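You operate a simulated robot arm through the tools that you are given. There is no shell and no other tool. Be economical: measure what you need, move in short steps, check, and stop when the job is done.

Carry out the task below with a simulated two-armed robot. There is one attempt and no reset: what you move stays moved.

TASK
Take the lid off the jar that says "return" on the top of the glue bench and lay it down there.

The check looks at the end state, three seconds after you hand in, the way a careful person would. Anything else that was tipped, shoved, dropped, spilled or broken makes it a failure. A push-on lid holds only when it is set on centred and level and pressed home; a screw cap is set on level and turned clockwise until tight.

THE ROBOT
Two 7-joint arms with two-finger parallel grippers on one trunk, on a base that drives. Base frame: it is fixed to the floor where the robot stands at the start and does not move with it; the origin is under the middle of the robot, x ahead of it, y to its left, z up. Readings come in mm, degrees, newtons and seconds.
The left shoulder is at the start at [62, 195, 1129], the right one opposite. With the tool pointing down near the work surface each hand reaches from about 260 to 700 mm from the robot's upright axis, wherever it stands, measured 20 degrees to its own side. Payload 1.57 kg a hand.
The tool frame of a hand sits at the grasp point between the pads (the TCP): z along the fingers, y along the line on which they close. The tips reach 30 mm beyond it. The gripper opens to 110 mm. The fingers are 24 mm wide and 12 mm thick; the gripper's body (48 by 112 mm) begins 78 mm behind the TCP.
Orientation is that of the tool frame in the base frame, as a unit quaternion [w, x, y, z]. With the fingers straight down and closing along the base's y, the tool's x points along the base's -x, its y along +y and its z along -z.

THE INTERFACE
- The arms move only by the tool send_rows. It takes "left_plan", "right_plan" or both (then of equal length, played together; a hand with none holds still); each is a list of rows, each an object of numbers (a shift or turn left out is 0, a gripper value left out holds the last): "gripper": the finger opening in mm, from 0 to 110; "x", "y", "z": the shift along the base's x, y, z in mm; "wx", "wy", "wz": the turn, a rotation vector about the base's x, y, z in degrees. In form: [{"gripper": .., "x": .., "y": .., "z": .., "wx": .., "wy": .., "wz": ..}, ...]. A call has 1 to 20 rows; each row shifts and turns the commanded pose from where the row before left it. Rows are played at 5 a second. More than 50 mm and 8.6 degrees between two rows, or a gripper value outside its range, and nothing of the call is played. A pose out of reach is approached as far as the arm can. The call stops where the force on the tool passes 40 N (or 10 N more than at its start, if that is more) or the arm is blocked; 0.2 s more then pass. Each finger travels about 72 mm/s and halts on what it meets, pressing with about 24 N; the grip force reading is that of the motor and also rises with nothing between the fingers. The clock runs only during rows and for 0.2 s after the last one: add rows that do not move to give the fingers time. It gives the time, the measured TCP pose, the force on the tool (base axes), the opening and the grip force at its end, in the units of the frame above (readings bear some noise), with the torque about the TCP (base axes, N m) and any sound that the robot's microphone picked up.
- Cameras (640 x 400 px; columns grow to the right, rows downward): "scene" is now at [81.8, -45.9, 1697.6]; the picture's right is [-0.55, -0.83, -0.00], its down [-0.74, 0.49, -0.46] and it looks along [0.38, -0.25, -0.89] (base axes); focal length 282 px, centre (320, 200). "left" rides on the left gripper at [70, -16, -141] in its tool frame; the picture's right is [0.23, 0.97, 0.00], its down [-0.85, 0.20, -0.48] and it looks along [-0.47, 0.11, 0.88] (tool axes); focal length 222 px, centre (320, 200). "right" rides on the right gripper at [70, 16, -141] in its tool frame; the picture's right is [-0.23, 0.97, 0.00], its down [-0.86, -0.20, -0.48] and it looks along [-0.47, -0.11, 0.88] (tool axes); focal length 222 px, centre (320, 200). There is no depth. A picture from a camera that has moved, and an enlarged one, comes with that camera's place and axes in the base frame and with its lens. The place of the scene camera against the robot may be out by one fixed shift of up to 12 mm in any direction.
- get_image(camera): a new picture of that camera. No time passes.
- lift_body(by): slides the trunk up (or, below 0, down) by that many mm; the arms and the scene camera ride with it, the base frame stays. It gives what a move gives, with no picture.
- drive_base(legs): drives the robot by 1 to 6 legs, each [ahead, left, turn to the left] in mm, mm and degrees, along the robot's own axes; the way and the turn of a leg run together, so that a leg with both is an arc; at most 1500 mm and 180 degrees a leg. The arms and the cameras ride along, it lands a little off, and it stops where it bumps. It gives what a move gives.
- head_to(pan, tilt): turns the head with the scene camera to pan (to the left, within 86 degrees either way) and tilt (down, from -29 to 69), counted from straight ahead of the robot. It gives what a move gives.
- inspect(camera, box): a new picture of the part [left, top, right, bottom] of that camera's present view, enlarged. No time passes.
- hand_in(): hands the job in; it is judged then, once.

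Go step by step. Nothing tells you exact positions but the pictures and the camera data: compare them with the known pose of the tool, close in by small moves and look again before you grip or let go. The budget is 120 turns and 100 pictures, counting those below and the enlarged ones. Unless the task says otherwise, let go and move clear before handing in, and close with one line.

The tools are called after "Call:" by a JSON object that holds its "api" and its "payload". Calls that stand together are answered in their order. send_rows: Moves the arms, as the interface text tells. Its arguments: {"type":"object","properties":{"left_plan":{"type":"array","items":{"type":"object","properties":{"gripper":{"type":"number"},"x":{"type":"number"},"y":{"type":"number"},"z":{"type":"number"},"wx":{"type":"number"},"wy":{"type":"number"},"wz":{"type":"number"}}}},"right_plan":{"type":"array","items":{"type":"object","properties":{"gripper":{"type":"number"},"x":{"type":"number"},"y":{"type":"number"},"z":{"type":"number"},"wx":{"type":"number"},"wy":{"type":"number"},"wz":{"type":"number"}}}}},"required":[]} The other tools are called the same way: lift_body (by) slides the trunk up or down; drive_base (legs) drives the base; head_to (pan, tilt) turns the head that bears the scene camera; get_image (camera) takes a picture; inspect (camera, box) takes an enlarged picture of a part of a camera's view; hand_in () hands the job in.

At the start:

```text
clock: 0.0
left_ee_pos: [449.4, -20.2, 1068.8]
left_tool_rot: [-0.001, 0.0, 1.0, 0.0]
left_wrist_force: [0.2, 0.1, 0.8]
left_wrist_torque: [0.01, 0.01, 0.0]
left_width: 110.2
left_finger_force: 0.2
right_ee_pos: [338.4, -470.0, 1075.5]
right_tool_rot: [0.0, 0.001, 1.0, 0.002]
right_wrist_force: [-0.7, -0.4, -1.1]
right_wrist_torque: [0.02, 0.0, -0.05]
right_width: 110.1
right_finger_force: 0.1
trunk travel left (down, up): [-725.0, 265.0]
robot x, y, heading: [-1.1, -3.0, 0.1]
head pan, tilt: [-33.6, 62.4]
```

scene: 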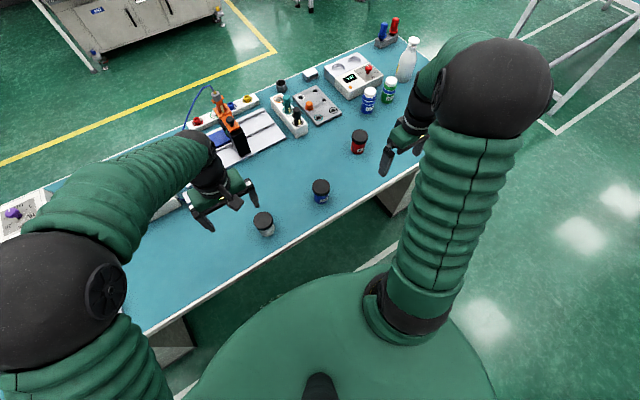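
right: 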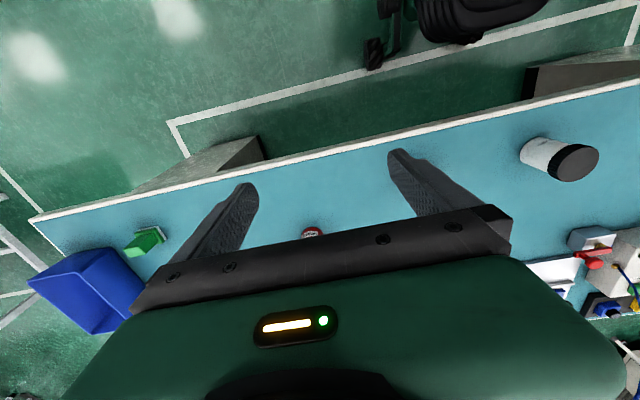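
left: 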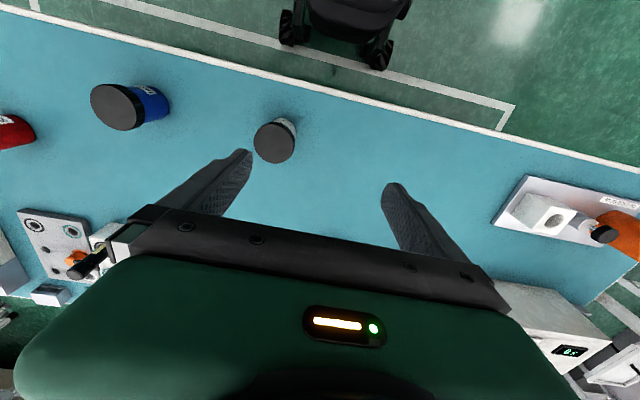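

I see a blue bench with several jars with black lids (grey, blue, red) and some bottles. I'll enlarge the views to read the labels.

Call:
{"api": "inspect", "payload": {"camera": "scene", "box": [240, 120, 400, 240]}}

Call:
{"api": "inspect", "payload": {"camera": "left", "box": [0, 60, 320, 200]}}

Call:
{"api": "inspect", "payload": {"camera": "scene", "box": [260, 0, 460, 130]}}

Call:
{"api": "inspect", "payload": {"camera": "right", "box": [490, 100, 640, 200]}}

```text
3.33 times, centred on (320, 180) of scene
camera zoom: at [81.8, -45.9, 1697.6], right [-0.55, -0.83, 0.0], down [-0.74, 0.49, -0.46], along [0.38, -0.25, -0.89], focal length 941 px, centre (320, 267)
```

zoom: 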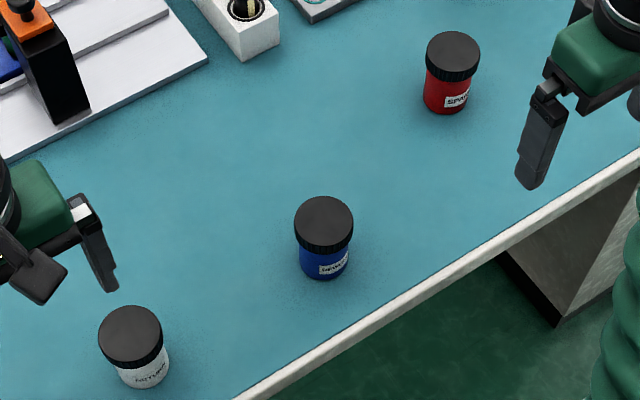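

```text
2.00 times, centred on (160, 130) of left
camera zoom: at [380.3, -37.6, 1210.4], right [-0.23, 0.97, 0.0], down [0.86, 0.2, 0.48], along [0.47, 0.11, -0.88], focal length 444 px, centre (640, 340)
```

zoom: 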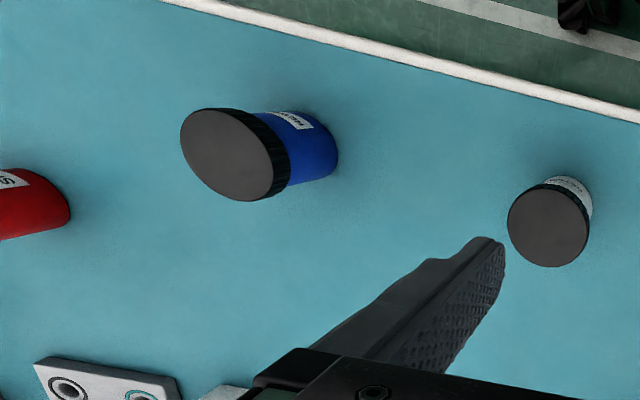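

```text
3.08 times, centred on (360, 65) of scene
camera zoom: at [81.8, -45.9, 1697.6], right [-0.55, -0.83, 0.0], down [-0.74, 0.49, -0.46], along [0.38, -0.25, -0.89], focal length 869 px, centre (197, 615)
```

zoom: 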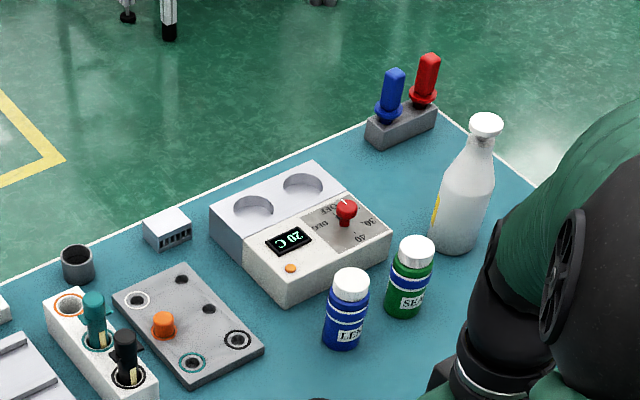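

```text
4.00 times, centred on (565, 150) of right
camera zoom: at [269.3, -454.2, 1217.7], right [0.23, 0.97, 0.0], down [0.86, -0.2, 0.48], along [0.47, -0.11, -0.88], focal length 888 px, centre (-660, 400)
```

zoom: 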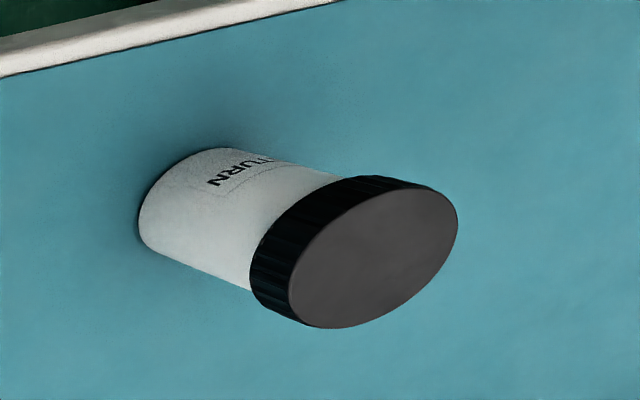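

The white jar near (480, -84), lid top at z≈881 and bench top at z≈798, appears to read "RETURN". I'll check the bench signs and the other labels before touching anything.

Call:
{"api": "inspect", "payload": {"camera": "scene", "box": [40, 0, 240, 60]}}

Call:
{"api": "inspect", "payload": {"camera": "scene", "box": [240, 175, 340, 245]}}

Call:
{"api": "inspect", "payload": {"camera": "scene", "box": [0, 80, 260, 240]}}

```text
3.20 times, centred on (140, 30) of scene
camera zoom: at [81.8, -45.9, 1697.6], right [-0.55, -0.83, 0.0], down [-0.74, 0.49, -0.46], along [0.38, -0.25, -0.89], focal length 904 px, centre (896, 744)
```

zoom: 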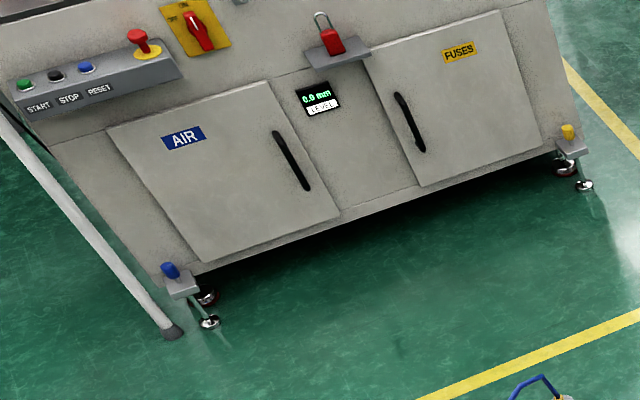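

```text
5.71 times, centred on (290, 210) of scene
camera zoom: at [81.8, -45.9, 1697.6], right [-0.55, -0.83, 0.0], down [-0.74, 0.49, -0.46], along [0.38, -0.25, -0.89], focal length 1614 px, centre (491, 143)
```

zoom: 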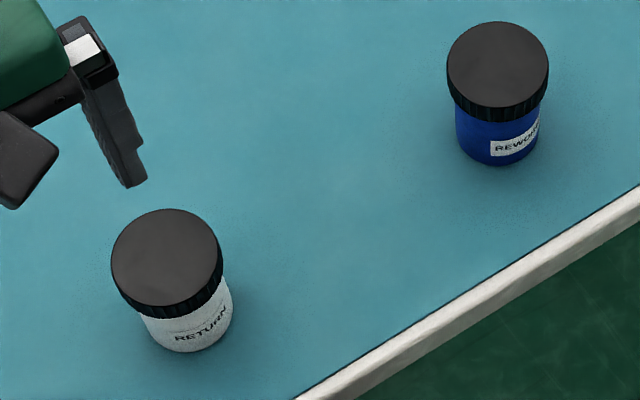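

```text
2.46 times, centred on (130, 160) of scene
camera zoom: at [81.8, -45.9, 1697.6], right [-0.55, -0.83, 0.0], down [-0.74, 0.49, -0.46], along [0.38, -0.25, -0.89], focal length 695 px, centre (788, 298)
```

zoom: 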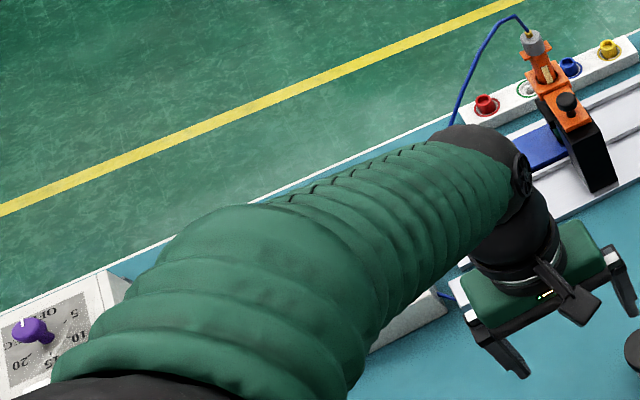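

The white jar does read RETURN and its lid is ribbed, so it is probably a screw cap. The right hand will hold the jar body from the front with fingers horizontal along +x, and the left hand will work the lid from above. First I turn the right hand while it is high up.

Call:
{"api": "send_rows", "payload": {"right_plan": [{"x": 9, "y": 16, "wy": -8.2}, {"x": 9, "y": 16, "wy": -8.2}, {"x": 9, "y": 16, "wy": -8.2}, {"x": 9, "y": 16, "wy": -8.2}, {"x": 9, "y": 16, "wy": -8.2}, {"x": 9, "y": 16, "wy": -8.2}, {"x": 9, "y": 16, "wy": -8.2}, {"x": 9, "y": 16, "wy": -8.2}, {"x": 9, "y": 16, "wy": -8.2}, {"x": 9, "y": 16, "wy": -8.2}, {"x": 0, "y": 16, "wy": -8}, {}]}}

```text
clock: 2.6
left_ee_pos: [448.4, -20.0, 1070.5]
left_tool_rot: [0.0, 0.0, 1.0, 0.001]
left_wrist_force: [0.1, -0.8, -0.1]
left_wrist_torque: [0.03, -0.02, 0.02]
left_width: 109.7
left_finger_force: 0.0
right_ee_pos: [468.5, -335.2, 1077.1]
right_tool_rot: [0.706, 0.001, 0.708, 0.0]
right_wrist_force: [-0.6, 0.5, -0.2]
right_wrist_torque: [0.01, 0.04, 0.01]
right_width: 110.0
right_finger_force: 0.1
right hand out of reach, approached as far as the arm can: row 6, 7, 8, 9, 11
trunk travel left (down, up): [-725.0, 265.0]
robot x, y, heading: [-1.7, -3.7, 0.0]
head pan, tilt: [-33.6, 62.4]
```

The right hand is horizontal, but folded that close it is out of reach. I'll back the base up 110 mm to get more room.

Call:
{"api": "drive_base", "payload": {"legs": [[-110, 0, 0]]}}

Call:
{"api": "head_to", "payload": {"pan": -8, "tilt": 55}}

Call:
{"api": "get_image", "payload": {"camera": "scene"}}

Call:
{"api": "get_image", "payload": {"camera": "right"}}

```text
clock: 3.8
left_ee_pos: [342.1, -18.5, 1069.4]
left_tool_rot: [-0.001, 0.0, 1.0, 0.0]
left_wrist_force: [-0.3, 0.1, 0.9]
left_wrist_torque: [0.0, -0.01, 0.0]
left_width: 109.8
left_finger_force: 0.0
right_ee_pos: [361.7, -331.8, 1075.3]
right_tool_rot: [0.705, 0.001, 0.709, 0.001]
right_wrist_force: [0.1, -0.4, 0.1]
right_wrist_torque: [0.02, 0.04, 0.02]
right_width: 110.0
right_finger_force: 0.1
trunk travel left (down, up): [-725.0, 265.0]
robot x, y, heading: [-113.2, 0.1, 0.2]
head pan, tilt: [-33.6, 62.4]
```

```text
clock: 4.7
left_ee_pos: [335.9, -18.8, 1070.9]
left_tool_rot: [0.002, -0.001, 1.0, -0.001]
left_wrist_force: [0.1, -0.3, 0.2]
left_wrist_torque: [0.01, 0.01, 0.01]
left_width: 110.0
left_finger_force: 0.1
right_ee_pos: [356.4, -332.3, 1078.7]
right_tool_rot: [0.707, 0.002, 0.708, 0.0]
right_wrist_force: [0.6, 0.2, 0.1]
right_wrist_torque: [0.01, 0.0, 0.01]
right_width: 110.1
right_finger_force: 0.0
trunk travel left (down, up): [-725.0, 265.0]
robot x, y, heading: [-107.7, -1.1, 0.1]
head pan, tilt: [-8.0, 55.0]
```

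```text
89 pictures are left
camera scene: at [-11.3, -19.8, 1706.5], right [-0.14, -0.99, 0.0], down [-0.81, 0.11, -0.57], along [0.57, -0.08, -0.82], focal length 282 px, centre (320, 200)
```

scene: 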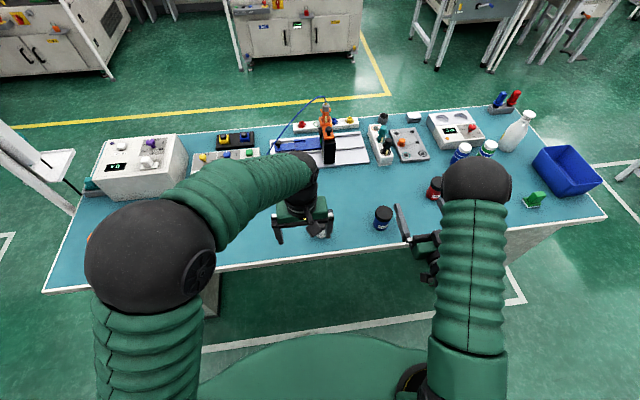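

```text
88 pictures are left
camera right: at [214.4, -317.4, 1008.4], right [0.0, 0.97, 0.23], down [-0.48, -0.2, 0.86], along [0.88, -0.11, 0.47], focal length 222 px, centre (320, 200)
```

right: 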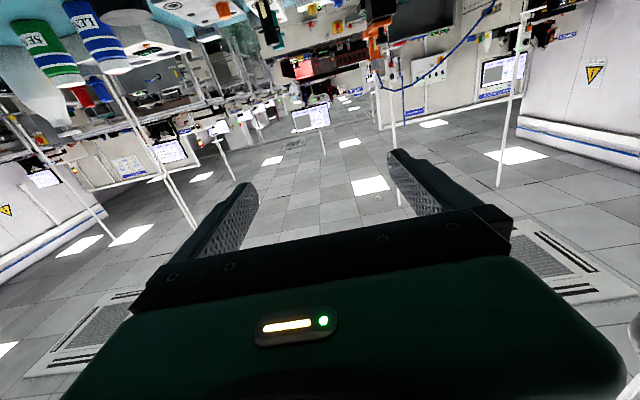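

Now the left hand goes back above the jar, and the right hand lowers to jar height in front of the bench edge.

Call:
{"api": "send_rows", "payload": {"left_plan": [{"x": 20, "y": -9, "z": -5}, {"x": 20, "y": -9, "z": -5}, {"x": 20, "y": -9, "z": -5}, {"x": 20, "y": -9, "z": -5}, {"x": 20, "y": -9, "z": -5}, {"x": 22, "y": -10, "z": -5}, {"x": 22, "y": -10}, {}, {}, {}, {}], "right_plan": [{"y": 10, "z": -25}, {"y": 10, "z": -25}, {"y": 10, "z": -25}, {"y": 10, "z": -25}, {"y": 30, "z": -25}, {"y": 30, "z": -25}, {"y": 30, "z": -25}, {"y": 30, "z": -25}, {"y": 40, "z": -25}, {"y": 30, "z": -15}, {}]}}

Call:
{"api": "get_image", "payload": {"camera": "left"}}

Call:
{"api": "get_image", "payload": {"camera": "scene"}}

```text
clock: 7.1
left_ee_pos: [482.3, -83.6, 1040.1]
left_tool_rot: [0.0, 0.0, 1.0, 0.0]
left_wrist_force: [-0.7, -0.3, 0.5]
left_wrist_torque: [0.01, 0.01, -0.01]
left_width: 110.0
left_finger_force: 0.0
right_ee_pos: [392.4, -321.9, 896.0]
right_tool_rot: [0.706, 0.0, 0.708, 0.014]
right_wrist_force: [-0.2, 0.1, -1.1]
right_wrist_torque: [0.03, -0.02, -0.02]
right_width: 110.0
right_finger_force: 0.1
right hand out of reach, approached as far as the arm can: row 1, 2, 3, 4, 5, 6, 7, 8, 9, 10
trunk travel left (down, up): [-725.0, 265.0]
robot x, y, heading: [-104.6, 0.3, -0.1]
head pan, tilt: [-8.0, 55.0]
```

```text
87 pictures are left
camera left: at [411.5, -101.6, 1181.3], right [-0.23, 0.97, 0.0], down [0.85, 0.2, 0.48], along [0.47, 0.11, -0.88], focal length 222 px, centre (320, 200)
```

left: 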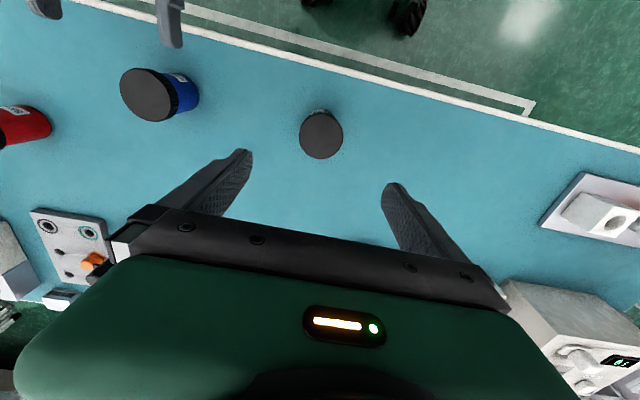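

```text
86 pictures are left
camera scene: at [-9.0, -20.7, 1706.4], right [-0.14, -0.99, 0.0], down [-0.81, 0.11, -0.57], along [0.57, -0.08, -0.82], focal length 282 px, centre (320, 200)
```

scene: 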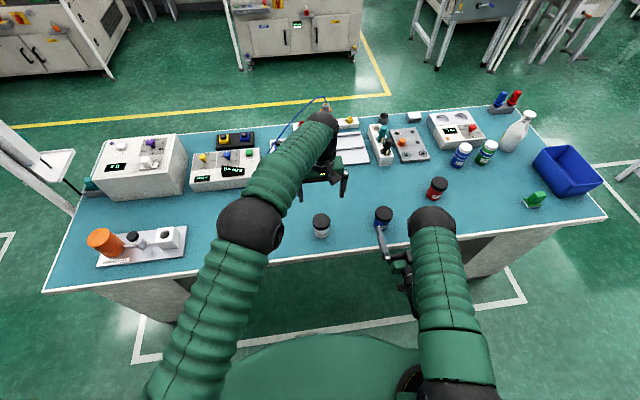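

The right arm can't fold with its fingers straight ahead. I'll raise it and point the fingers forward-left by 40° and 25° down, which suits this arm better and keeps its camera off the bench edge.

Call:
{"api": "send_rows", "payload": {"right_plan": [{"z": 30}, {"z": 30}, {"z": 30}, {"wx": -5.4, "wy": 6.4, "wz": 0}, {"wz": 8}, {"wz": 8}, {"wz": 8}, {"wz": 8}, {"wz": 8}, {}, {}]}}

```text
clock: 9.5
left_ee_pos: [482.4, -84.0, 1040.1]
left_tool_rot: [0.001, -0.001, 1.0, -0.001]
left_wrist_force: [0.2, 0.4, -0.2]
left_wrist_torque: [-0.01, -0.02, 0.0]
left_width: 110.2
left_finger_force: 0.0
right_ee_pos: [393.5, -325.7, 985.3]
right_tool_rot: [0.636, -0.287, 0.689, 0.198]
right_wrist_force: [-1.1, -0.2, 1.0]
right_wrist_torque: [-0.01, 0.01, -0.01]
right_width: 109.8
right_finger_force: 0.0
right hand out of reach, approached as far as the arm can: row 1
trunk travel left (down, up): [-725.0, 265.0]
robot x, y, heading: [-108.6, 1.2, -0.0]
head pan, tilt: [-8.0, 55.0]
```

The orientation is reachable. I'll level the roll, tilt down to 25°, and move to the pre-approach point in front of the jar, still high.

Call:
{"api": "send_rows", "payload": {"right_plan": [{"wx": 4.0, "wy": 3.4}, {"wx": -4, "wy": 4.75}, {"wx": -4, "wy": 4.75}, {"wx": -4, "wy": 4.75}, {"x": 2, "y": 30}, {"x": 2, "y": 30, "z": -10}, {"x": 2, "y": 30, "z": -10}, {"x": 2, "y": 30, "z": -10}, {"x": 2, "y": 30, "z": -10}, {"x": 3, "y": 32, "z": -10}, {}, {}]}}

Call:
{"api": "get_image", "payload": {"camera": "scene"}}

Call:
{"api": "get_image", "payload": {"camera": "right"}}

Call:
{"api": "get_image", "payload": {"camera": "left"}}

```text
clock: 12.1
left_ee_pos: [480.3, -84.5, 1040.3]
left_tool_rot: [0.001, -0.001, 1.0, 0.0]
left_wrist_force: [0.6, -0.6, -0.5]
left_wrist_torque: [0.0, -0.01, -0.03]
left_width: 110.1
left_finger_force: 0.2
right_ee_pos: [407.2, -147.1, 936.1]
right_tool_rot: [0.504, -0.29, 0.792, 0.186]
right_wrist_force: [0.0, 0.5, 0.2]
right_wrist_torque: [0.01, 0.0, -0.01]
right_width: 110.5
right_finger_force: 0.1
trunk travel left (down, up): [-725.0, 265.0]
robot x, y, heading: [-112.6, 0.7, 0.1]
head pan, tilt: [-8.0, 55.0]
```

```text
85 pictures are left
camera scene: at [-8.4, -20.9, 1706.3], right [-0.14, -0.99, 0.0], down [-0.81, 0.11, -0.57], along [0.57, -0.08, -0.82], focal length 282 px, centre (320, 200)
```

scene: 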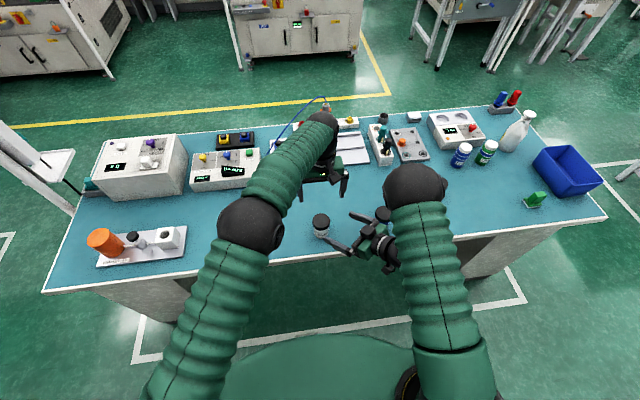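

```text
84 pictures are left
camera right: at [276.0, -237.1, 933.2], right [-0.56, 0.8, 0.21], down [0.08, -0.2, 0.98], along [0.83, 0.56, 0.05], focal length 222 px, centre (320, 200)
```

right: 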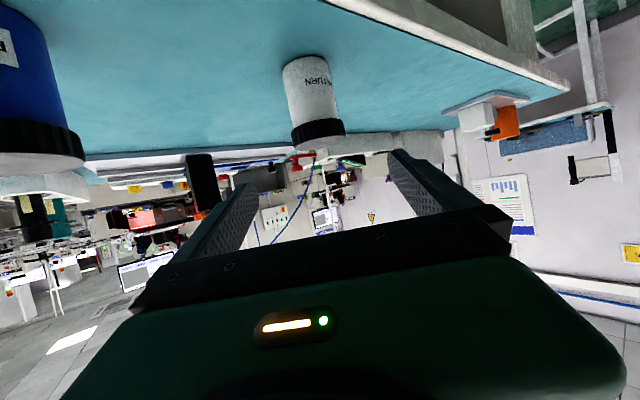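

```text
83 pictures are left
camera left: at [411.7, -102.3, 1180.9], right [-0.23, 0.97, 0.0], down [0.85, 0.2, 0.48], along [0.47, 0.11, -0.88], focal length 222 px, centre (320, 200)
```

left: 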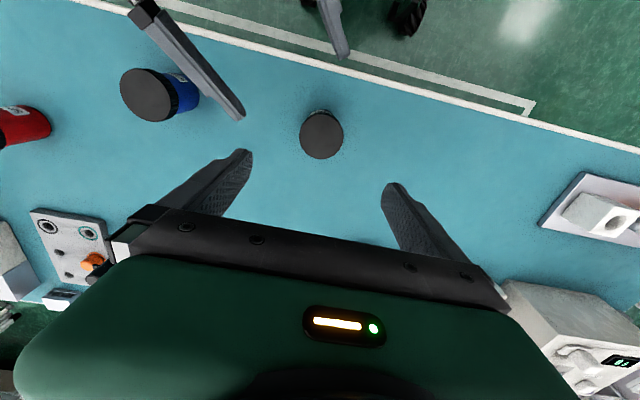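

Call:
{"api": "inspect", "payload": {"camera": "right", "box": [250, 40, 380, 160]}}

```text
3.33 times, centred on (315, 100) of right
camera zoom: at [276.0, -237.1, 933.2], right [-0.56, 0.8, 0.21], down [0.08, -0.2, 0.98], along [0.83, 0.56, 0.05], focal length 740 px, centre (337, 533)
```

zoom: 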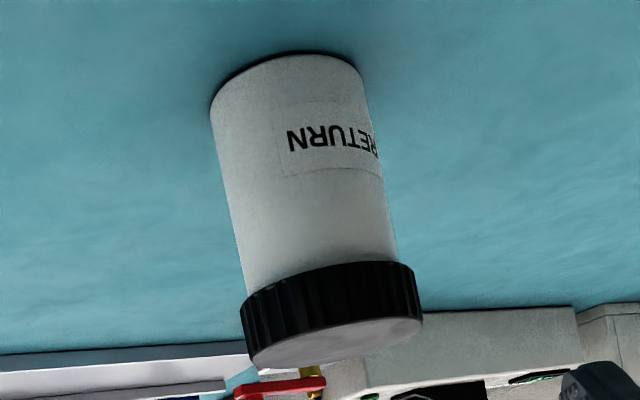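

The jar stands at about (480, -83), with a body ~52 mm across and the lid occupying z≈861–881. I'll lower the right hand to grip height at the pre-approach point.

Call:
{"api": "send_rows", "payload": {"right_plan": [{"gripper": 84, "x": 1, "y": 2, "z": -24}, {"x": 1, "y": 3, "z": -24}, {"z": -24}, {"z": -20}, {"z": -10}, {}]}}

Call:
{"api": "get_image", "payload": {"camera": "right"}}

Call:
{"api": "get_image", "payload": {"camera": "left"}}

```text
clock: 13.5
left_ee_pos: [481.4, -83.3, 1040.0]
left_tool_rot: [0.001, -0.001, 1.0, 0.0]
left_wrist_force: [-0.3, 0.7, 0.4]
left_wrist_torque: [-0.01, 0.0, 0.01]
left_width: 109.7
left_finger_force: 0.0
right_ee_pos: [409.2, -140.9, 833.5]
right_tool_rot: [0.503, -0.291, 0.792, 0.186]
right_wrist_force: [0.1, -0.8, 0.8]
right_wrist_torque: [0.02, 0.01, -0.03]
right_width: 83.9
right_finger_force: 0.1
trunk travel left (down, up): [-725.0, 265.0]
robot x, y, heading: [-111.1, 2.0, 0.2]
head pan, tilt: [-8.0, 55.0]
```

```text
81 pictures are left
camera right: at [277.5, -230.7, 830.9], right [-0.56, 0.8, 0.21], down [0.08, -0.2, 0.98], along [0.83, 0.56, 0.05], focal length 222 px, centre (320, 200)
```

right: 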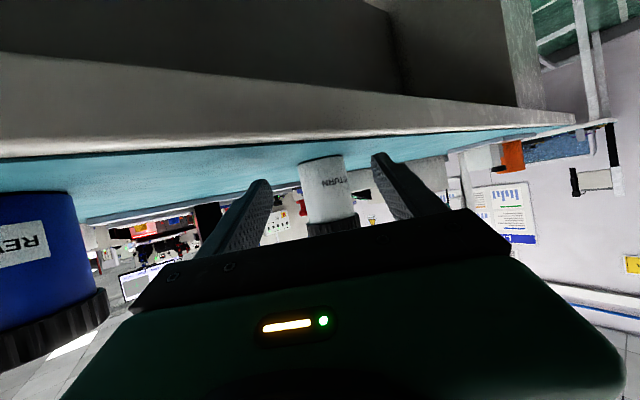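

```text
80 pictures are left
camera left: at [411.6, -101.4, 1181.3], right [-0.23, 0.97, 0.0], down [0.85, 0.2, 0.48], along [0.47, 0.11, -0.88], focal length 222 px, centre (320, 200)
```

left: 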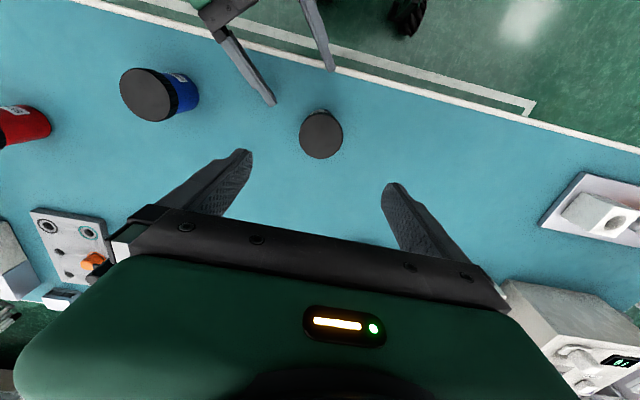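

Well aligned. Advancing along the finger direction, most of the way.

Call:
{"api": "send_rows", "payload": {"right_plan": [{"x": 12, "y": 10}, {"x": 12, "y": 10}, {"x": 11, "y": 9}, {"x": 8, "y": 7}, {}]}}

Call:
{"api": "get_image", "payload": {"camera": "right"}}

Call:
{"api": "get_image", "payload": {"camera": "left"}}

```text
clock: 14.7
left_ee_pos: [482.2, -83.5, 1040.4]
left_tool_rot: [0.0, 0.0, 1.0, 0.0]
left_wrist_force: [-0.7, 0.7, 0.6]
left_wrist_torque: [0.02, 0.04, 0.0]
left_width: 109.8
left_finger_force: 0.0
right_ee_pos: [453.3, -102.6, 834.2]
right_tool_rot: [0.503, -0.291, 0.792, 0.186]
right_wrist_force: [-0.4, -0.6, -0.5]
right_wrist_torque: [0.03, 0.01, 0.01]
right_width: 83.9
right_finger_force: 0.0
trunk travel left (down, up): [-725.0, 265.0]
robot x, y, heading: [-112.9, 0.1, 0.3]
head pan, tilt: [-8.0, 55.0]
```

```text
79 pictures are left
camera right: at [320.8, -193.7, 831.3], right [-0.56, 0.8, 0.21], down [0.08, -0.2, 0.98], along [0.83, 0.56, 0.05], focal length 222 px, centre (320, 200)
```

right: 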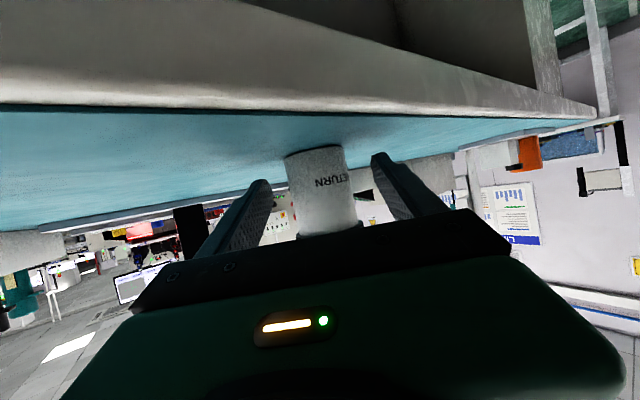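

```text
78 pictures are left
camera left: at [411.7, -101.4, 1181.2], right [-0.23, 0.97, 0.0], down [0.85, 0.2, 0.48], along [0.47, 0.11, -0.88], focal length 222 px, centre (320, 200)
```

left: 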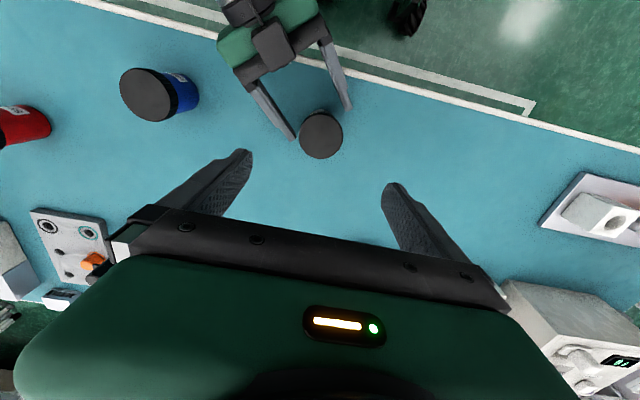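

Call:
{"api": "send_rows", "payload": {"right_plan": [{"x": 9, "y": 7}, {"x": 8, "y": 7}, {"gripper": 62}, {}, {}]}}

Call:
{"api": "get_image", "payload": {"camera": "right"}}

Call:
{"api": "inspect", "payload": {"camera": "left", "box": [220, 50, 420, 180]}}

```text
clock: 15.9
left_ee_pos: [480.8, -84.1, 1039.5]
left_tool_rot: [0.0, -0.001, 1.0, 0.0]
left_wrist_force: [-0.8, 0.7, 0.2]
left_wrist_torque: [0.0, 0.04, 0.0]
left_width: 109.9
left_finger_force: 0.0
right_ee_pos: [470.6, -89.8, 833.5]
right_tool_rot: [0.503, -0.29, 0.793, 0.185]
right_wrist_force: [-0.6, 0.4, -0.2]
right_wrist_torque: [-0.01, 0.03, 0.01]
right_width: 61.7
right_finger_force: 0.0
trunk travel left (down, up): [-725.0, 265.0]
robot x, y, heading: [-109.9, -1.5, 0.1]
head pan, tilt: [-8.0, 55.0]
```

```text
77 pictures are left
camera right: at [338.0, -179.9, 831.3], right [-0.56, 0.8, 0.21], down [0.08, -0.2, 0.98], along [0.83, 0.56, 0.05], focal length 222 px, centre (320, 200)
```

right: 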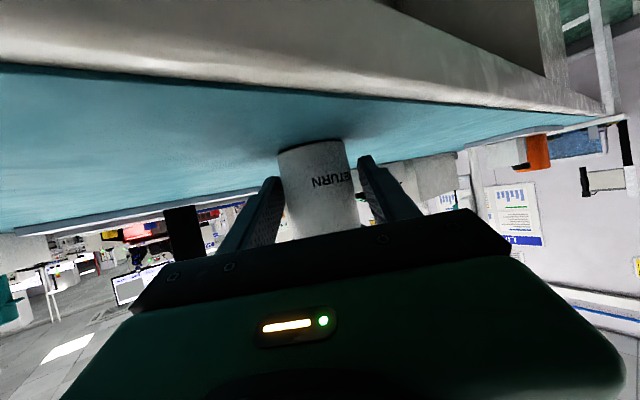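

```text
3.08 times, centred on (320, 115) of left
camera zoom: at [411.8, -101.3, 1181.1], right [-0.23, 0.97, 0.0], down [0.85, 0.2, 0.48], along [0.47, 0.11, -0.88], focal length 684 px, centre (320, 462)
```

zoom: 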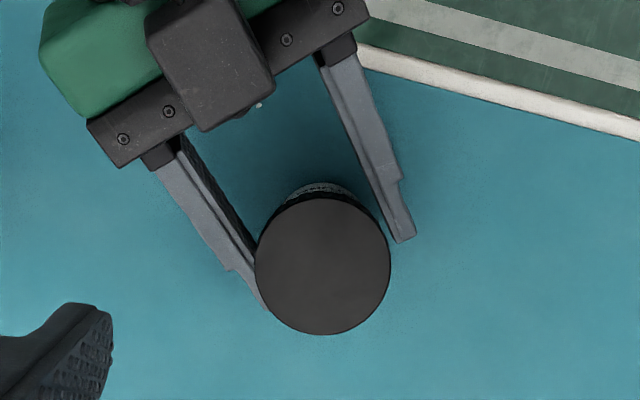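

The jar sits about 2–3 mm off toward one finger. I'll centre on it and then close on the body.

Call:
{"api": "send_rows", "payload": {"right_plan": [{"x": 1.7, "y": -2.0}, {"gripper": 56}, {"gripper": 50}, {"gripper": 44}, {"gripper": 40}, {}, {}]}}

Call:
{"api": "get_image", "payload": {"camera": "right"}}

Call:
{"api": "inspect", "payload": {"camera": "left", "box": [220, 50, 420, 180]}}

```text
clock: 17.5
left_ee_pos: [481.9, -83.9, 1039.9]
left_tool_rot: [0.001, -0.001, 1.0, 0.0]
left_wrist_force: [0.0, 0.5, 0.1]
left_wrist_torque: [0.0, 0.0, -0.01]
left_width: 110.1
left_finger_force: 0.1
right_ee_pos: [470.6, -92.3, 834.7]
right_tool_rot: [0.503, -0.292, 0.792, 0.186]
right_wrist_force: [0.1, 0.3, 0.3]
right_wrist_torque: [-0.01, -0.01, 0.03]
right_width: 49.9
right_finger_force: 23.4
trunk travel left (down, up): [-725.0, 265.0]
robot x, y, heading: [-110.4, -0.2, 0.0]
head pan, tilt: [-8.0, 55.0]
```

```text
75 pictures are left
camera right: at [339.6, -182.0, 831.1], right [-0.56, 0.8, 0.21], down [0.08, -0.2, 0.98], along [0.83, 0.56, 0.05], focal length 222 px, centre (320, 200)
```

right: 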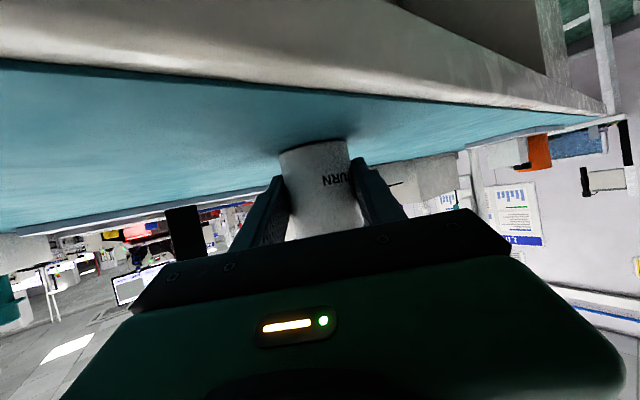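

```text
3.08 times, centred on (320, 115) of left
camera zoom: at [411.8, -101.2, 1181.1], right [-0.23, 0.97, 0.0], down [0.85, 0.2, 0.48], along [0.47, 0.11, -0.88], focal length 684 px, centre (320, 462)
```

zoom: 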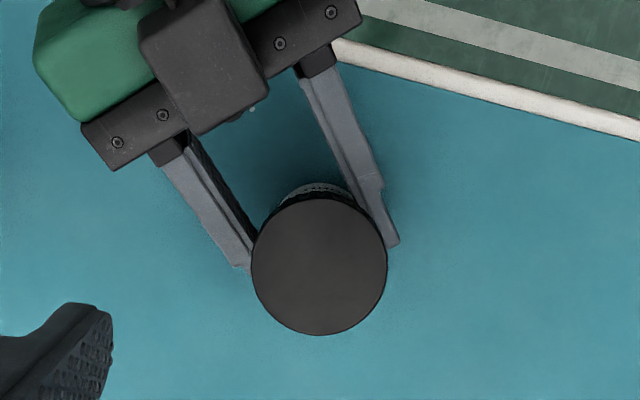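

The jar body is held (50 mm), with the lid centre at about (478, -86). Now I pre-turn the left hand clockwise by 56° and lower it partway.

Call:
{"api": "send_rows", "payload": {"left_plan": [{"gripper": 84, "x": -3, "y": -2, "wz": -8}, {"wz": -8}, {"wz": -8}, {"wz": -8}, {"wz": -8}, {"wz": -8}, {"wz": -8}, {"z": -30}, {"z": -30}, {"z": -20}, {}]}}

Call:
{"api": "get_image", "payload": {"camera": "left"}}

Call:
{"api": "get_image", "payload": {"camera": "scene"}}

```text
clock: 19.9
left_ee_pos: [479.3, -86.0, 958.7]
left_tool_rot: [0.0, 0.467, 0.884, -0.002]
left_wrist_force: [-0.7, -0.2, -0.1]
left_wrist_torque: [-0.01, -0.02, -0.01]
left_width: 84.1
left_finger_force: 0.1
right_ee_pos: [470.6, -92.4, 834.5]
right_tool_rot: [0.504, -0.29, 0.792, 0.185]
right_wrist_force: [0.5, 0.1, 0.2]
right_wrist_torque: [-0.01, -0.03, -0.02]
right_width: 49.3
right_finger_force: 24.0
trunk travel left (down, up): [-725.0, 265.0]
robot x, y, heading: [-108.6, 1.3, -0.2]
head pan, tilt: [-8.0, 55.0]
```

```text
73 pictures are left
camera left: at [426.0, -38.1, 1100.6], right [0.68, 0.73, 0.0], down [0.64, -0.6, 0.48], along [0.35, -0.33, -0.88], focal length 222 px, centre (320, 200)
```

left: 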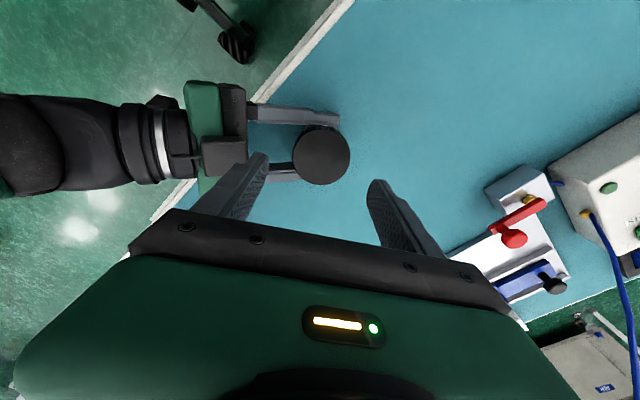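

```text
72 pictures are left
camera scene: at [-8.0, -19.3, 1706.3], right [-0.14, -0.99, 0.0], down [-0.81, 0.11, -0.57], along [0.57, -0.08, -0.82], focal length 282 px, centre (320, 200)
```

scene: 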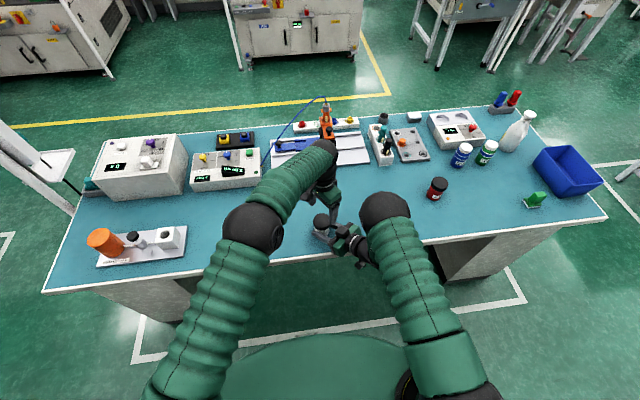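

The lid centre measures (477, -85). I'll lower so the fingertips straddle the lid at z≈867, above the right-hand fingers, then look.

Call:
{"api": "send_rows", "payload": {"left_plan": [{"x": -2, "y": 1, "z": -25}, {"z": -20}, {"z": -10}, {"z": -7}, {}]}}

Call:
{"api": "get_image", "payload": {"camera": "left"}}

Call:
{"api": "inspect", "payload": {"camera": "scene", "box": [270, 170, 430, 280]}}

Call:
{"api": "get_image", "payload": {"camera": "right"}}

```text
clock: 21.1
left_ee_pos: [477.0, -85.0, 897.4]
left_tool_rot: [0.001, 0.468, 0.884, 0.0]
left_wrist_force: [0.0, -0.7, 1.1]
left_wrist_torque: [0.01, -0.01, -0.03]
left_width: 84.0
left_finger_force: 0.0
right_ee_pos: [470.2, -92.0, 833.0]
right_tool_rot: [0.503, -0.29, 0.792, 0.185]
right_wrist_force: [1.0, 0.0, 0.0]
right_wrist_torque: [0.04, -0.01, 0.0]
right_width: 49.3
right_finger_force: 24.4
trunk travel left (down, up): [-725.0, 265.0]
robot x, y, heading: [-109.6, 0.1, 0.2]
head pan, tilt: [-8.0, 55.0]
```

```text
71 pictures are left
camera left: at [424.2, -37.3, 1039.2], right [0.68, 0.73, 0.0], down [0.64, -0.6, 0.48], along [0.35, -0.33, -0.88], focal length 222 px, centre (320, 200)
```

left: 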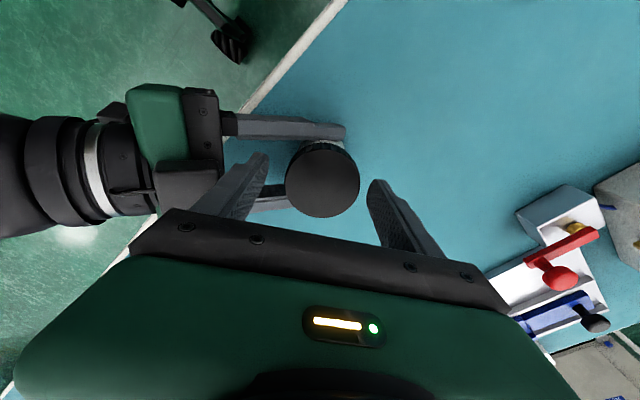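

```text
3.64 times, centred on (350, 225) of scene
camera zoom: at [-8.0, -19.4, 1706.3], right [-0.14, -0.99, 0.0], down [-0.81, 0.11, -0.57], along [0.57, -0.08, -0.82], focal length 1027 px, centre (211, 109)
```

zoom: 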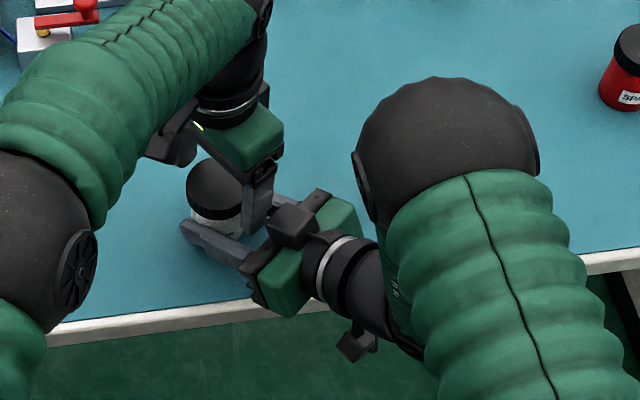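

```text
69 pictures are left
camera right: at [339.7, -182.1, 831.1], right [-0.56, 0.8, 0.21], down [0.08, -0.2, 0.98], along [0.83, 0.56, 0.05], focal length 222 px, centre (320, 200)
```

right: 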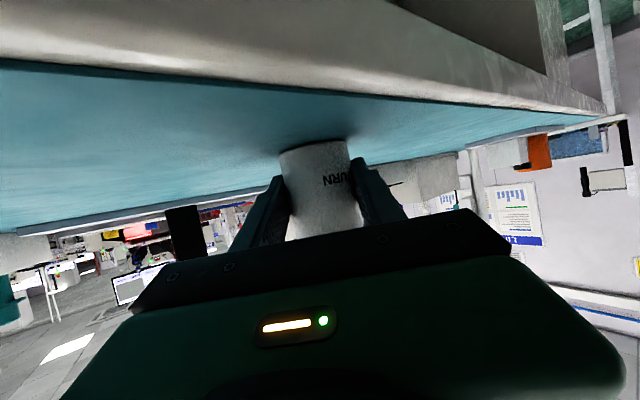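

The lid is centred between the fingers. Closing on it now.

Call:
{"api": "send_rows", "payload": {"left_plan": [{"x": -0.5, "y": 1, "gripper": 72}, {"gripper": 64}, {"gripper": 58}, {"gripper": 52}, {"gripper": 48}, {}, {}]}}

Call:
{"api": "get_image", "payload": {"camera": "left"}}

```text
clock: 22.7
left_ee_pos: [477.0, -82.8, 898.3]
left_tool_rot: [0.001, 0.469, 0.883, 0.0]
left_wrist_force: [11.5, 6.2, -0.5]
left_wrist_torque: [0.27, -0.51, 0.04]
left_width: 57.6
left_finger_force: 23.8
right_ee_pos: [470.2, -92.3, 832.7]
right_tool_rot: [0.504, -0.29, 0.792, 0.185]
right_wrist_force: [-7.4, -4.9, 4.4]
right_wrist_torque: [0.14, -0.24, 0.06]
right_width: 48.7
right_finger_force: 23.4
trunk travel left (down, up): [-725.0, 265.0]
robot x, y, heading: [-113.3, -0.2, 0.1]
head pan, tilt: [-8.0, 55.0]
```

```text
68 pictures are left
camera left: at [424.0, -35.6, 1039.3], right [0.68, 0.73, 0.0], down [0.64, -0.6, 0.48], along [0.35, -0.33, -0.88], focal length 222 px, centre (320, 200)
```

left: 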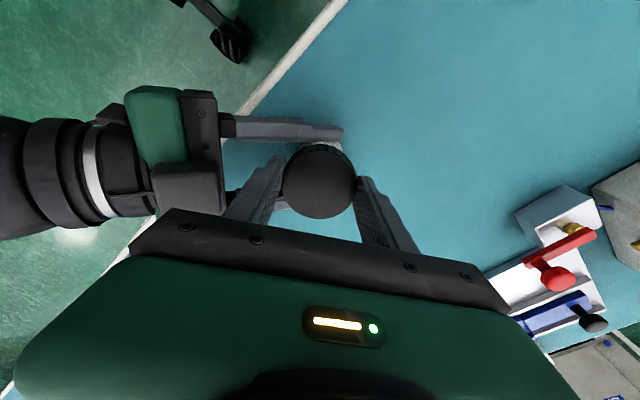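

Gripped at 57.6 mm, with some sideways force. I'll ease that off, then try turning counterclockwise by about 24°.

Call:
{"api": "send_rows", "payload": {"left_plan": [{"x": 0.8, "y": 0.4}, {}]}}

Call:
{"api": "send_rows", "payload": {"left_plan": [{"wz": 6}, {"wz": 6}, {"wz": 6}, {"wz": 6}, {}]}}

Call:
{"api": "get_image", "payload": {"camera": "right"}}

Call:
{"api": "get_image", "payload": {"camera": "left"}}

```text
clock: 23.3
left_ee_pos: [477.0, -82.6, 898.4]
left_tool_rot: [0.001, 0.469, 0.883, -0.002]
left_wrist_force: [8.0, 5.2, -0.1]
left_wrist_torque: [0.28, -0.41, 0.04]
left_width: 57.5
left_finger_force: 24.0
right_ee_pos: [470.8, -93.6, 833.5]
right_tool_rot: [0.503, -0.291, 0.792, 0.186]
right_wrist_force: [-7.0, -6.2, 3.9]
right_wrist_torque: [0.05, -0.15, 0.04]
right_width: 49.0
right_finger_force: 24.4
trunk travel left (down, up): [-725.0, 265.0]
robot x, y, heading: [-106.3, -4.5, 0.2]
head pan, tilt: [-8.0, 55.0]
```

```text
clock: 24.5
left_ee_pos: [477.1, -84.1, 897.2]
left_tool_rot: [-0.001, 0.274, 0.962, -0.001]
left_wrist_force: [-3.4, 1.6, 4.9]
left_wrist_torque: [0.05, 0.09, -0.03]
left_width: 57.6
left_finger_force: 24.1
right_ee_pos: [470.7, -91.5, 834.2]
right_tool_rot: [0.504, -0.29, 0.792, 0.185]
right_wrist_force: [3.2, -2.0, -3.5]
right_wrist_torque: [-0.08, 0.23, -0.03]
right_width: 49.0
right_finger_force: 24.6
trunk travel left (down, up): [-725.0, 265.0]
robot x, y, heading: [-112.8, 4.1, 0.1]
head pan, tilt: [-8.0, 55.0]
```

```text
67 pictures are left
camera right: at [339.6, -182.0, 831.0], right [-0.56, 0.8, 0.21], down [0.08, -0.2, 0.98], along [0.83, 0.56, 0.05], focal length 222 px, centre (320, 200)
```

right: 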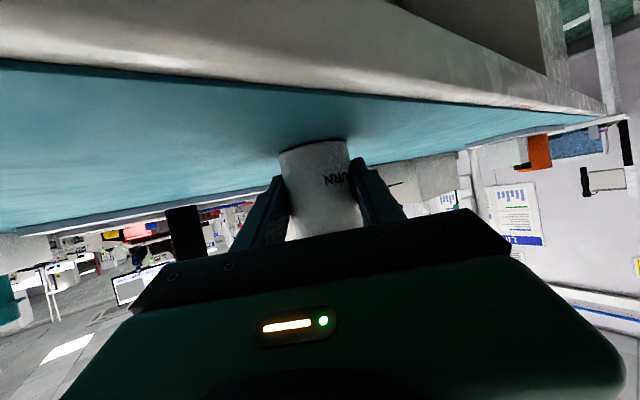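

```text
66 pictures are left
camera left: at [408.5, -61.8, 1039.1], right [0.32, 0.95, 0.0], down [0.83, -0.28, 0.48], along [0.45, -0.16, -0.88], focal length 222 px, centre (320, 200)
```

left: 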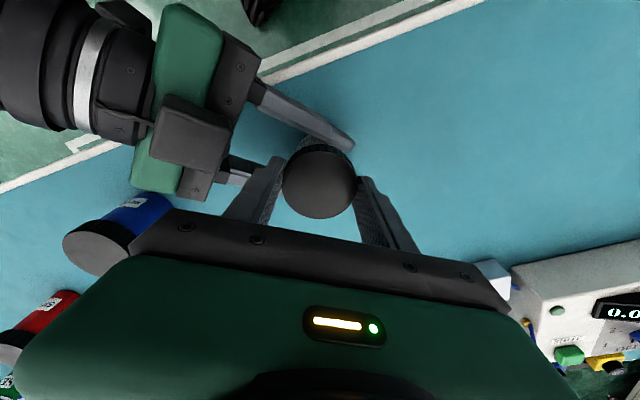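

The lid turned against a fixed jar and there is upward reaction, so it is a screw cap coming loose. Continuing the turn.

Call:
{"api": "send_rows", "payload": {"left_plan": [{"wz": 8, "z": 0.2}, {"wz": 8, "z": 0.1}, {"wz": 8, "z": 0.1}, {"wz": 8, "z": 0.1}, {"wz": 8, "z": 0.1}, {"wz": 8, "z": 0.1}, {"wz": 8, "z": 0.1}, {"wz": 8, "z": 0.1}, {"wz": 8, "z": 0.1}, {}]}}

Call:
{"api": "get_image", "payload": {"camera": "right"}}

Call:
{"api": "get_image", "payload": {"camera": "left"}}

```text
clock: 26.7
left_ee_pos: [481.4, -76.7, 901.0]
left_tool_rot: [0.001, -0.35, 0.937, -0.001]
left_wrist_force: [6.2, -24.0, -3.7]
left_wrist_torque: [-1.1, -0.12, 0.0]
left_width: 56.9
left_finger_force: 23.9
right_ee_pos: [470.0, -90.0, 834.3]
right_tool_rot: [0.503, -0.292, 0.791, 0.188]
right_wrist_force: [-5.9, 27.2, 5.7]
right_wrist_torque: [-0.31, -0.38, 0.39]
right_width: 49.7
right_finger_force: 23.8
trunk travel left (down, up): [-725.0, 265.0]
robot x, y, heading: [-106.3, 2.1, 0.1]
head pan, tilt: [-8.0, 55.0]
```

```text
65 pictures are left
camera right: at [339.1, -180.1, 831.6], right [-0.56, 0.8, 0.21], down [0.08, -0.2, 0.98], along [0.83, 0.56, 0.05], focal length 222 px, centre (320, 200)
```

right: 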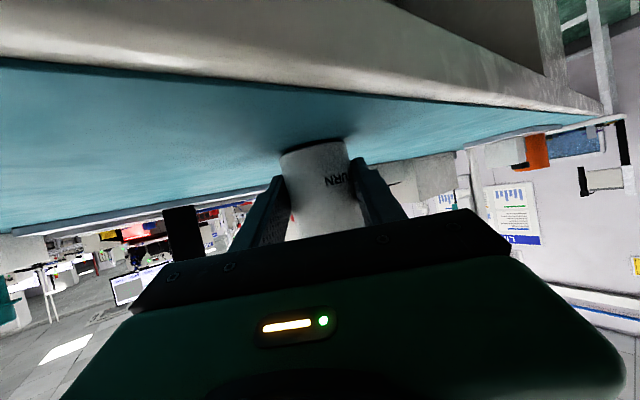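

```text
64 pictures are left
camera left: at [438.7, -135.6, 1042.1], right [-0.81, 0.59, -0.01], down [0.51, 0.71, 0.48], along [0.29, 0.39, -0.88], focal length 222 px, centre (320, 200)
```

left: 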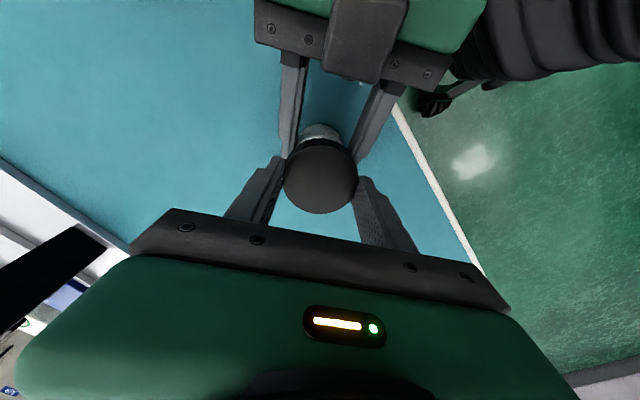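

The left hand has been pulled about 7 mm in +y with 24 N on it. I'll look for arm contact before going on.

Call:
{"api": "get_image", "payload": {"camera": "scene"}}

Call:
{"api": "inspect", "payload": {"camera": "scene", "box": [270, 150, 430, 280]}}

```text
63 pictures are left
camera scene: at [-8.8, -18.4, 1706.5], right [-0.14, -0.99, 0.0], down [-0.81, 0.11, -0.57], along [0.57, -0.08, -0.82], focal length 282 px, centre (320, 200)
```

scene: 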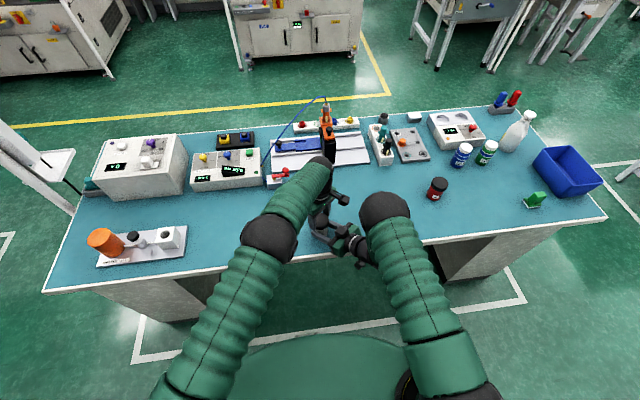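

```text
3.08 times, centred on (350, 215) of scene
camera zoom: at [-8.8, -18.4, 1706.5], right [-0.14, -0.99, 0.0], down [-0.81, 0.11, -0.57], along [0.57, -0.08, -0.82], focal length 869 px, centre (228, 154)
```

zoom: 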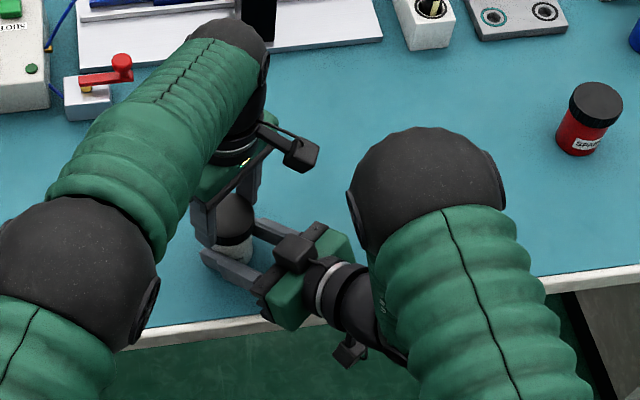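

Call:
{"api": "send_rows", "payload": {"left_plan": [{}, {}, {}]}}

Call:
{"api": "inspect", "payload": {"camera": "left", "box": [220, 90, 420, 230]}}

```text
clock: 27.5
left_ee_pos: [481.0, -76.2, 899.7]
left_tool_rot: [0.003, -0.35, 0.937, -0.003]
left_wrist_force: [9.9, -24.5, 0.6]
left_wrist_torque: [-1.02, -0.47, 0.05]
left_width: 56.9
left_finger_force: 24.2
right_ee_pos: [469.6, -89.2, 833.8]
right_tool_rot: [0.503, -0.291, 0.792, 0.187]
right_wrist_force: [-9.3, 27.1, 8.9]
right_wrist_torque: [-0.23, -0.39, 0.33]
right_width: 49.8
right_finger_force: 24.2
trunk travel left (down, up): [-725.0, 265.0]
robot x, y, heading: [-107.0, 0.4, 0.1]
head pan, tilt: [-8.0, 55.0]
```

```text
2.86 times, centred on (320, 160) of left
camera zoom: at [438.1, -135.3, 1041.9], right [-0.81, 0.59, -0.01], down [0.51, 0.71, 0.48], along [0.29, 0.39, -0.88], focal length 635 px, centre (320, 314)
```

zoom: 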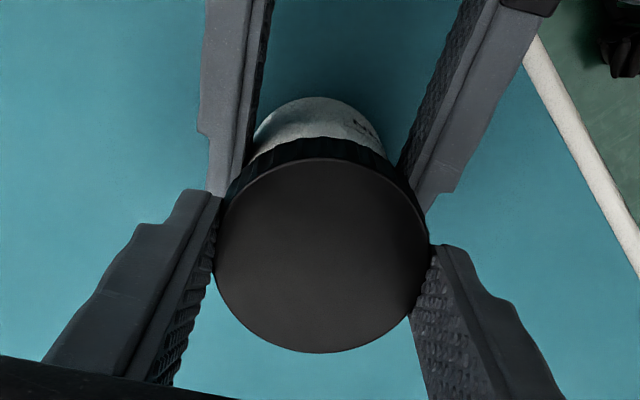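

The left arm is probably near a wrist limit at this yaw, which drags it sideways. I'll turn back slightly to relieve it and check the forces.

Call:
{"api": "send_rows", "payload": {"left_plan": [{"wz": -6}, {"wz": -6}, {"wz": -6}, {}, {}]}}

Call:
{"api": "get_image", "payload": {"camera": "left"}}

```text
clock: 28.7
left_ee_pos: [478.7, -80.3, 899.9]
left_tool_rot: [0.004, -0.192, 0.981, -0.002]
left_wrist_force: [24.7, -4.3, 2.4]
left_wrist_torque: [0.05, -0.91, 0.04]
left_width: 56.9
left_finger_force: 23.7
right_ee_pos: [468.5, -90.4, 832.6]
right_tool_rot: [0.502, -0.292, 0.793, 0.185]
right_wrist_force: [-27.8, 10.5, 3.7]
right_wrist_torque: [-0.01, -0.7, 0.34]
right_width: 49.4
right_finger_force: 24.6
trunk travel left (down, up): [-725.0, 265.0]
robot x, y, heading: [-109.8, 4.0, -0.1]
head pan, tilt: [-8.0, 55.0]
```

```text
60 pictures are left
camera left: at [418.5, -122.9, 1040.7], right [-0.58, 0.82, -0.01], down [0.71, 0.51, 0.48], along [0.4, 0.28, -0.88], focal length 222 px, centre (320, 200)
```

left: 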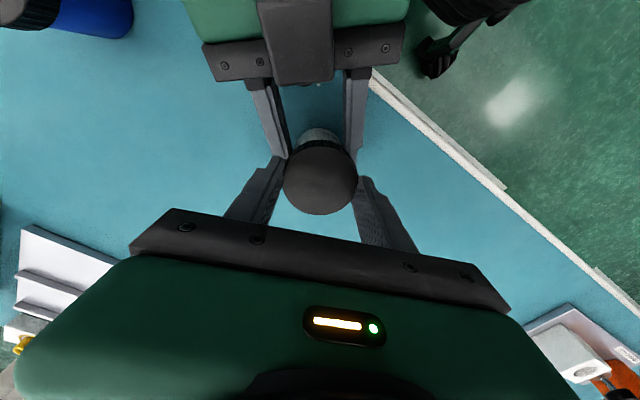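

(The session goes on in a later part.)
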